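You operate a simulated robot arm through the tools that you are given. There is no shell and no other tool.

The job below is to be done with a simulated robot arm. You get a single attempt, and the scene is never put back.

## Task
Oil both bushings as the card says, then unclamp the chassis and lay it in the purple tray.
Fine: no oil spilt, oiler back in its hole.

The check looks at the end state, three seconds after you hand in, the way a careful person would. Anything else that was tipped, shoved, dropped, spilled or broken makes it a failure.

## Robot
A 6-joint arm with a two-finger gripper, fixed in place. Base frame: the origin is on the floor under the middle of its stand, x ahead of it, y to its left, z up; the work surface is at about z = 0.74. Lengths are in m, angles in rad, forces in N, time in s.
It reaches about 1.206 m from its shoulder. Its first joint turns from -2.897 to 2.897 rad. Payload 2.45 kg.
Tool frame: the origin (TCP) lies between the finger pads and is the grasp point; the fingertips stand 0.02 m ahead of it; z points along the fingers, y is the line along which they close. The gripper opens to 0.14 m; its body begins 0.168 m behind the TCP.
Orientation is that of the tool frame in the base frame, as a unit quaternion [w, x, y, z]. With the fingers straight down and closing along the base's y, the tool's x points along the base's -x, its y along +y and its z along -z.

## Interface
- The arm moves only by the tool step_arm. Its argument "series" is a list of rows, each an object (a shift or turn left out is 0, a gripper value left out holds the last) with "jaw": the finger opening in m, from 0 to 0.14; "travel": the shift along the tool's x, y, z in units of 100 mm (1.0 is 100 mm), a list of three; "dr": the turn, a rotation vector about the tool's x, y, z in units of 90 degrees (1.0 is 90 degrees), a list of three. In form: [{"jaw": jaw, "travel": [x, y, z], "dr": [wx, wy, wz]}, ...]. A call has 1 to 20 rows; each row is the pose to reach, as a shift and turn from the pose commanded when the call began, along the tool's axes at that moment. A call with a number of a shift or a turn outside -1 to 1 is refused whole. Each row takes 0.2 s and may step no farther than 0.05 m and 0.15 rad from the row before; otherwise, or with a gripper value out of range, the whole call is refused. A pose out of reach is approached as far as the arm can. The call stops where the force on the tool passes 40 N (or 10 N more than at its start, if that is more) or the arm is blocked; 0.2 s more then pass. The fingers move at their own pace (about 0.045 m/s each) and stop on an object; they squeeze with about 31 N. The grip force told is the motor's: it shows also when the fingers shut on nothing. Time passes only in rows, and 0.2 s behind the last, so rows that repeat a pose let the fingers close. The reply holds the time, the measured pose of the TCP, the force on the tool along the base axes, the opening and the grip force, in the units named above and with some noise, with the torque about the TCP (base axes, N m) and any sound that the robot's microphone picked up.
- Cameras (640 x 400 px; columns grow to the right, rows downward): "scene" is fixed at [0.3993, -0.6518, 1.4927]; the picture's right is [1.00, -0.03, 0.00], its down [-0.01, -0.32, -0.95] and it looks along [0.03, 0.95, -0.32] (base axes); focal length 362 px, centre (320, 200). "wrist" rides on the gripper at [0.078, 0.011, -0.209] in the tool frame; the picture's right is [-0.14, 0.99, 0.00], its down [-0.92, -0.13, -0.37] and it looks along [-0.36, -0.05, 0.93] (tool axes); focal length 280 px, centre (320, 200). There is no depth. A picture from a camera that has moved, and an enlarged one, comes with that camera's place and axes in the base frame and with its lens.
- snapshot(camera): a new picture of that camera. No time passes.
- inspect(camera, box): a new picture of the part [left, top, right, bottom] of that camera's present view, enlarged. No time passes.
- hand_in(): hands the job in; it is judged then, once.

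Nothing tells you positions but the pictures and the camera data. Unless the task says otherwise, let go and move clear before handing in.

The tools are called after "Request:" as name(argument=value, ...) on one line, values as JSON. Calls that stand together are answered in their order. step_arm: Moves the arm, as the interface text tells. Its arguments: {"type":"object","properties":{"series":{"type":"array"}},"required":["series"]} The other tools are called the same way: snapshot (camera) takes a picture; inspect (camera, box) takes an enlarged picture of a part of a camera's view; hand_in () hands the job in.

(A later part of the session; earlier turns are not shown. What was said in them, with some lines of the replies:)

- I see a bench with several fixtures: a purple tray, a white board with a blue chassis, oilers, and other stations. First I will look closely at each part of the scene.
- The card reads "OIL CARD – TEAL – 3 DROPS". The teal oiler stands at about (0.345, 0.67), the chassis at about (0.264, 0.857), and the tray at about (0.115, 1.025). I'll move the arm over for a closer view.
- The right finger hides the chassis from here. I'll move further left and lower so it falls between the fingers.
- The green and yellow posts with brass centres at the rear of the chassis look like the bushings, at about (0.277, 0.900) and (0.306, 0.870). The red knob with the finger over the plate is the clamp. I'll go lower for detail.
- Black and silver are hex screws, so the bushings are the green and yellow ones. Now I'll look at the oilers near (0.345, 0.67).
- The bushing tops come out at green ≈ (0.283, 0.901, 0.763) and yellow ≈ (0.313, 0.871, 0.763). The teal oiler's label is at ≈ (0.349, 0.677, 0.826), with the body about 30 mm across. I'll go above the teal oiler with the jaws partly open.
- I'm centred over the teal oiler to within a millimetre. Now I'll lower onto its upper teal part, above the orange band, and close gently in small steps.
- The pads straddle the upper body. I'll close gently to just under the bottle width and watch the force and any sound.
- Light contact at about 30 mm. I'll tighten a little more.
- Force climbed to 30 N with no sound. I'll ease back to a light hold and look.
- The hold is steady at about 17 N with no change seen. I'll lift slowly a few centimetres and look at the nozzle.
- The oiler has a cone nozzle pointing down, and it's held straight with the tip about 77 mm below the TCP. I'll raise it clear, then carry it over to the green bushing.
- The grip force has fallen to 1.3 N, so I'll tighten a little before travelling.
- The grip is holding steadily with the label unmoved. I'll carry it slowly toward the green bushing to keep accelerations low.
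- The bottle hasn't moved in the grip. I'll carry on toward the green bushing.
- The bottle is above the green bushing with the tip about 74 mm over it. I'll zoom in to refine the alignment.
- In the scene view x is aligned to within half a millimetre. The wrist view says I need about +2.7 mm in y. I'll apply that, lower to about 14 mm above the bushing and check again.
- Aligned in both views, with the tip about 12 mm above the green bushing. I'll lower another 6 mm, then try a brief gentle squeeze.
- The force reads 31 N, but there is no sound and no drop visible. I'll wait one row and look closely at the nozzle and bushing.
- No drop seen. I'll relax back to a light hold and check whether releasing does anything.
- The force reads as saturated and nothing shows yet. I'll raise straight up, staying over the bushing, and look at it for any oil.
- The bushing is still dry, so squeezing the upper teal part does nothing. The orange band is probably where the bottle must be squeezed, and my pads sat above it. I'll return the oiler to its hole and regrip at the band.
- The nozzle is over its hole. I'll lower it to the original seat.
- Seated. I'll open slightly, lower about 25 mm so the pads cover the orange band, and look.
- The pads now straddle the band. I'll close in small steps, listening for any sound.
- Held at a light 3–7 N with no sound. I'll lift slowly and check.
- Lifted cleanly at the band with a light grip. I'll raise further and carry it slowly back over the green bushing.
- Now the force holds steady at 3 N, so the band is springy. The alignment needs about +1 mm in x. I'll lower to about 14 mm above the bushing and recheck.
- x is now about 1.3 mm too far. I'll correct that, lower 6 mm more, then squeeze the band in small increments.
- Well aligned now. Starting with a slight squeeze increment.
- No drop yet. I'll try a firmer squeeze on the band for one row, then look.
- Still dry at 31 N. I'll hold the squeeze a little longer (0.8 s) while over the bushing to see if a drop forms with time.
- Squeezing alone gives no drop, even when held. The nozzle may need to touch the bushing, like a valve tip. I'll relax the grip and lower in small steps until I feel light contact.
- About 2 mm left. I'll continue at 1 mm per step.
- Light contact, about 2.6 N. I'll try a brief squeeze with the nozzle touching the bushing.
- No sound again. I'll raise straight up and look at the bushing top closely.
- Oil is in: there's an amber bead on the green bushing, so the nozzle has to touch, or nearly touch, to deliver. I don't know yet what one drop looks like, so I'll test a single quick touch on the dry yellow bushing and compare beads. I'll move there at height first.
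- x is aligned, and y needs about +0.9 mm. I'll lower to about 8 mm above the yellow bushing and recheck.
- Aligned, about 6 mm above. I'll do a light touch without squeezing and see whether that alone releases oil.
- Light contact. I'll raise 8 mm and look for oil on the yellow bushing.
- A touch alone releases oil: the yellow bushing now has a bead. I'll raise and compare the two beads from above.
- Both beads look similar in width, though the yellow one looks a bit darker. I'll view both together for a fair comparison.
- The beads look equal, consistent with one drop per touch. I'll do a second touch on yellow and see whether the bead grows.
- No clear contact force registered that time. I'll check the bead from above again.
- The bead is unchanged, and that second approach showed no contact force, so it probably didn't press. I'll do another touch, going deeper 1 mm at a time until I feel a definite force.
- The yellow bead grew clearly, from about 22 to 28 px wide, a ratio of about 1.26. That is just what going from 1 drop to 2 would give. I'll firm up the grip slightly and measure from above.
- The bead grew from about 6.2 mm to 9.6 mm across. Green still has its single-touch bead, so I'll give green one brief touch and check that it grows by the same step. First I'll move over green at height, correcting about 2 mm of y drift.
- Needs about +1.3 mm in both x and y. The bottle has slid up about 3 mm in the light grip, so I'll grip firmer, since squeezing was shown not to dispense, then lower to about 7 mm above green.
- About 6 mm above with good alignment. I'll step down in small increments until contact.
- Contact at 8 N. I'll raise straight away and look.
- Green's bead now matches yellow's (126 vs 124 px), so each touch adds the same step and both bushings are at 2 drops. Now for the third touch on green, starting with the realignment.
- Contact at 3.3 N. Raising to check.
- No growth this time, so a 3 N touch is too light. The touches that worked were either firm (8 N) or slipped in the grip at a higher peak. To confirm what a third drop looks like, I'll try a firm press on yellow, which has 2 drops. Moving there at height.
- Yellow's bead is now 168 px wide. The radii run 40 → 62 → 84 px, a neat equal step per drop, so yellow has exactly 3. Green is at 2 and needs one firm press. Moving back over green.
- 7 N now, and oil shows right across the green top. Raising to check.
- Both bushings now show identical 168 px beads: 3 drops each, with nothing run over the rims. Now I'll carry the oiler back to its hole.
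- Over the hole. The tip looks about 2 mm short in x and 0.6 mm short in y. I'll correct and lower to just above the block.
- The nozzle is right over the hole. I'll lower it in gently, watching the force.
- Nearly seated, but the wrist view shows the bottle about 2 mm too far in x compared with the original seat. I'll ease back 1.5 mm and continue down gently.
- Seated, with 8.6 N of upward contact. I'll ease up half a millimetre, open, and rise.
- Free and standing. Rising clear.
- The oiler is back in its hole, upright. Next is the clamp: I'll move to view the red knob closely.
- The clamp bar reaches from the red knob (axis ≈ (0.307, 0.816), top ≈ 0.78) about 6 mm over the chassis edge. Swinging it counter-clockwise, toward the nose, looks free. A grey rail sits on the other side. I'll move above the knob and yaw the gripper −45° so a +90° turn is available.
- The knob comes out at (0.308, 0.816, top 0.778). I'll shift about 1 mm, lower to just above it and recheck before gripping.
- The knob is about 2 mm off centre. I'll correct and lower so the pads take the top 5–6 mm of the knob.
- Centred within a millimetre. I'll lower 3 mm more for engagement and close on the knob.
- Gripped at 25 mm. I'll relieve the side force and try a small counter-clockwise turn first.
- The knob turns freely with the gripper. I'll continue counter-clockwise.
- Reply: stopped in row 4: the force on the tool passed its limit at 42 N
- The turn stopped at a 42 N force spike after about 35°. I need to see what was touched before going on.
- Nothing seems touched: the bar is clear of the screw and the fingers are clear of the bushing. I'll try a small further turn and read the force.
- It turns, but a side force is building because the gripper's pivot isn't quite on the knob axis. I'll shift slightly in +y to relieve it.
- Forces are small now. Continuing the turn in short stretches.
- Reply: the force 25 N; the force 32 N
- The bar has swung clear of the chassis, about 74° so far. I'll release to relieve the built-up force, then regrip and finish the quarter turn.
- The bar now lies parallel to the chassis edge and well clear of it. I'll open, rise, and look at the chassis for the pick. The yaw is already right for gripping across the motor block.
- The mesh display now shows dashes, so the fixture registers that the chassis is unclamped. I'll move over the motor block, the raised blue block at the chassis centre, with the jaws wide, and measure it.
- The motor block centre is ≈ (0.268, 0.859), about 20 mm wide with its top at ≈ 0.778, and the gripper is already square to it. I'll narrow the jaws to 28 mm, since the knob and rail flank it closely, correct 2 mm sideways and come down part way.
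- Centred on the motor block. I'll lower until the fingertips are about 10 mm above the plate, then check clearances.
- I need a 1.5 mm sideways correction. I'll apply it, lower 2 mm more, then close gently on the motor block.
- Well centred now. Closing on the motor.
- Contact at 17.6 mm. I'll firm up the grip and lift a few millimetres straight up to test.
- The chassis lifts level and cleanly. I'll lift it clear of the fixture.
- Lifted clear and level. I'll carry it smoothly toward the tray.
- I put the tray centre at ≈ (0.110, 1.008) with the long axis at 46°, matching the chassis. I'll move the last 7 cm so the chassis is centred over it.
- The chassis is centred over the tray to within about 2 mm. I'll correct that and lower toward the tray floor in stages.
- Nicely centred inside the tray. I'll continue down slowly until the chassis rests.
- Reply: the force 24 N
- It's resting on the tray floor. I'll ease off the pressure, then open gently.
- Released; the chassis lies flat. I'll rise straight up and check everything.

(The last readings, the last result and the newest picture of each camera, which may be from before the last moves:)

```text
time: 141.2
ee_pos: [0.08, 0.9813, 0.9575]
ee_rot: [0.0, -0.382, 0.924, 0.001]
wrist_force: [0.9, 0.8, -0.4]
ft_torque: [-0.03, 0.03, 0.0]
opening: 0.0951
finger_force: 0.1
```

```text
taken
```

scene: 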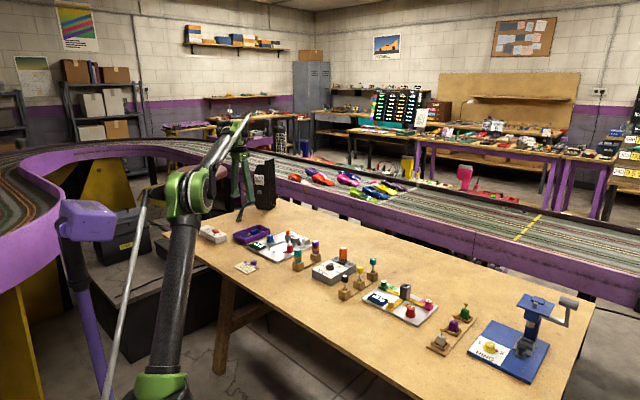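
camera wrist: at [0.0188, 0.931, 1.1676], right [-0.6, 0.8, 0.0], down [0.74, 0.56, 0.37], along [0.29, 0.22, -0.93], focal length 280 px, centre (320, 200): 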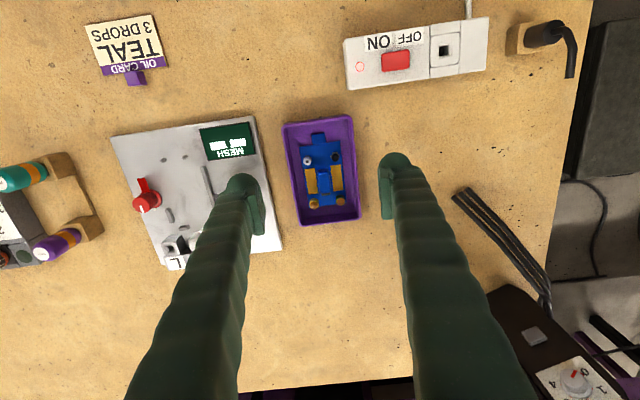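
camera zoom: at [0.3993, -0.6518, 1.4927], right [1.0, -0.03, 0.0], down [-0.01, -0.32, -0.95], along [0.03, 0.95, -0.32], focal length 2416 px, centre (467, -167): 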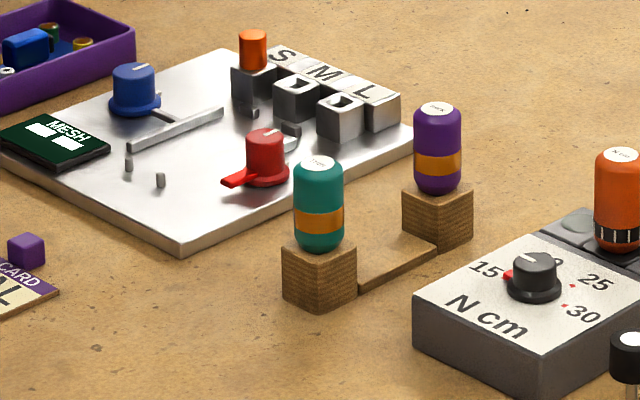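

The chassis lies flat in the tray and the oiler is upright in its hole. I'll take a closer look for spills and at the bead state.

Request:
inspect(camera="wrist", box=[276, 105, 372, 235])

Request:
inspect(camera="wrist", box=[296, 180, 360, 220])

Request:
inspect(camera="wrist", box=[80, 110, 280, 270])

```text
3.08 times, centred on (324, 170) of wrist
camera zoom: at [0.0188, 0.931, 1.1676], right [-0.6, 0.8, 0.0], down [0.74, 0.56, 0.37], along [0.29, 0.22, -0.93], focal length 863 px, centre (308, 292)
```

zoom: 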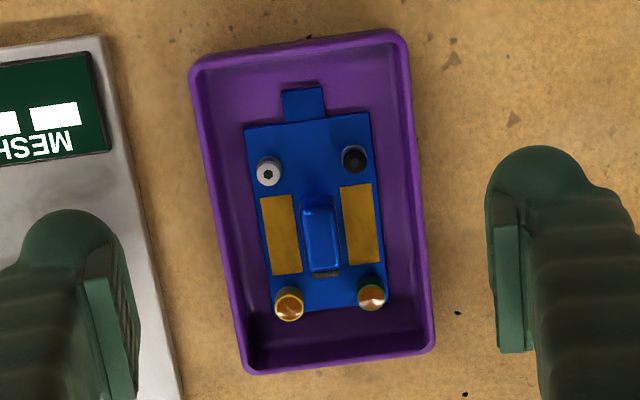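

```text
10.00 times, centred on (328, 200) of wrist
camera zoom: at [0.0188, 0.931, 1.1676], right [-0.6, 0.8, 0.0], down [0.74, 0.56, 0.37], along [0.29, 0.22, -0.93], focal length 2804 px, centre (240, 200)
```

zoom: 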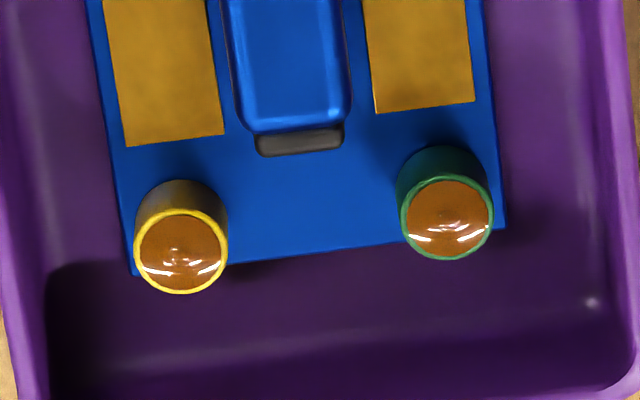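

```text
2.50 times, centred on (180, 190) of wrist
camera zoom: at [0.0188, 0.931, 1.1676], right [-0.6, 0.8, 0.0], down [0.74, 0.56, 0.37], along [0.29, 0.22, -0.93], focal length 701 px, centre (670, 225)
```

zoom: 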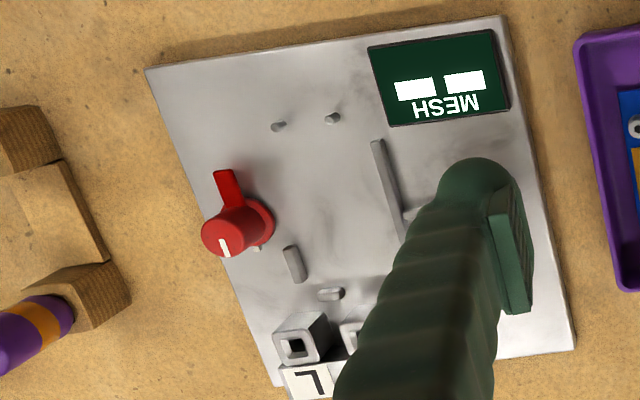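

Both bushings carry equal full beads, nothing is spilt on the fixture or the tray, the oiler is in its hole and the arm is clear. I'll raise a little further and hand in.

Request:
step_arm(series=[{"travel": [0.2, 0, -0.3]}, {"travel": [0.4, 0, -0.5]}, {"travel": [0.4, 0, -0.5]}])

Request:
hand_in()

```text
time: 142.0
ee_pos: [0.0532, 0.9542, 1.0078]
ee_rot: [0.0, -0.382, 0.924, 0.001]
wrist_force: [0.8, 0.0, -0.1]
ft_torque: [-0.05, 0.03, 0.0]
opening: 0.1
finger_force: 0.1
```

```text
The job is handed in.
```

I oiled both bushings, unclamped the chassis and laid it in the purple tray, then handed the job in; I haven't seen the result of the check.

- **Oil:** The card said teal, 3 drops. The green and yellow bushings each got 3 drops from the teal oiler. The oiler releases a drop when its nozzle is pressed on the bushing. I counted drops by how much the bead of oil grew, and both ended at the same size. I saw no oil on the fixture or in the tray.
- **Oiler:** It is back in its hole and standing upright.
- **Clamp and chassis:** I turned the red knob about a quarter turn until its bar was clear of the chassis. Partway round, the arm stopped once on a brief 42 N force spike at the knob. I saw no damage or anything moved. The chassis lies flat and centred in the tray, with the oil still in both bushings.
- **Mesh display:** It reads as dashes now instead of 30. It changed when the clamp came off.

Nothing else looked moved or knocked over. The arm is clear of the table.
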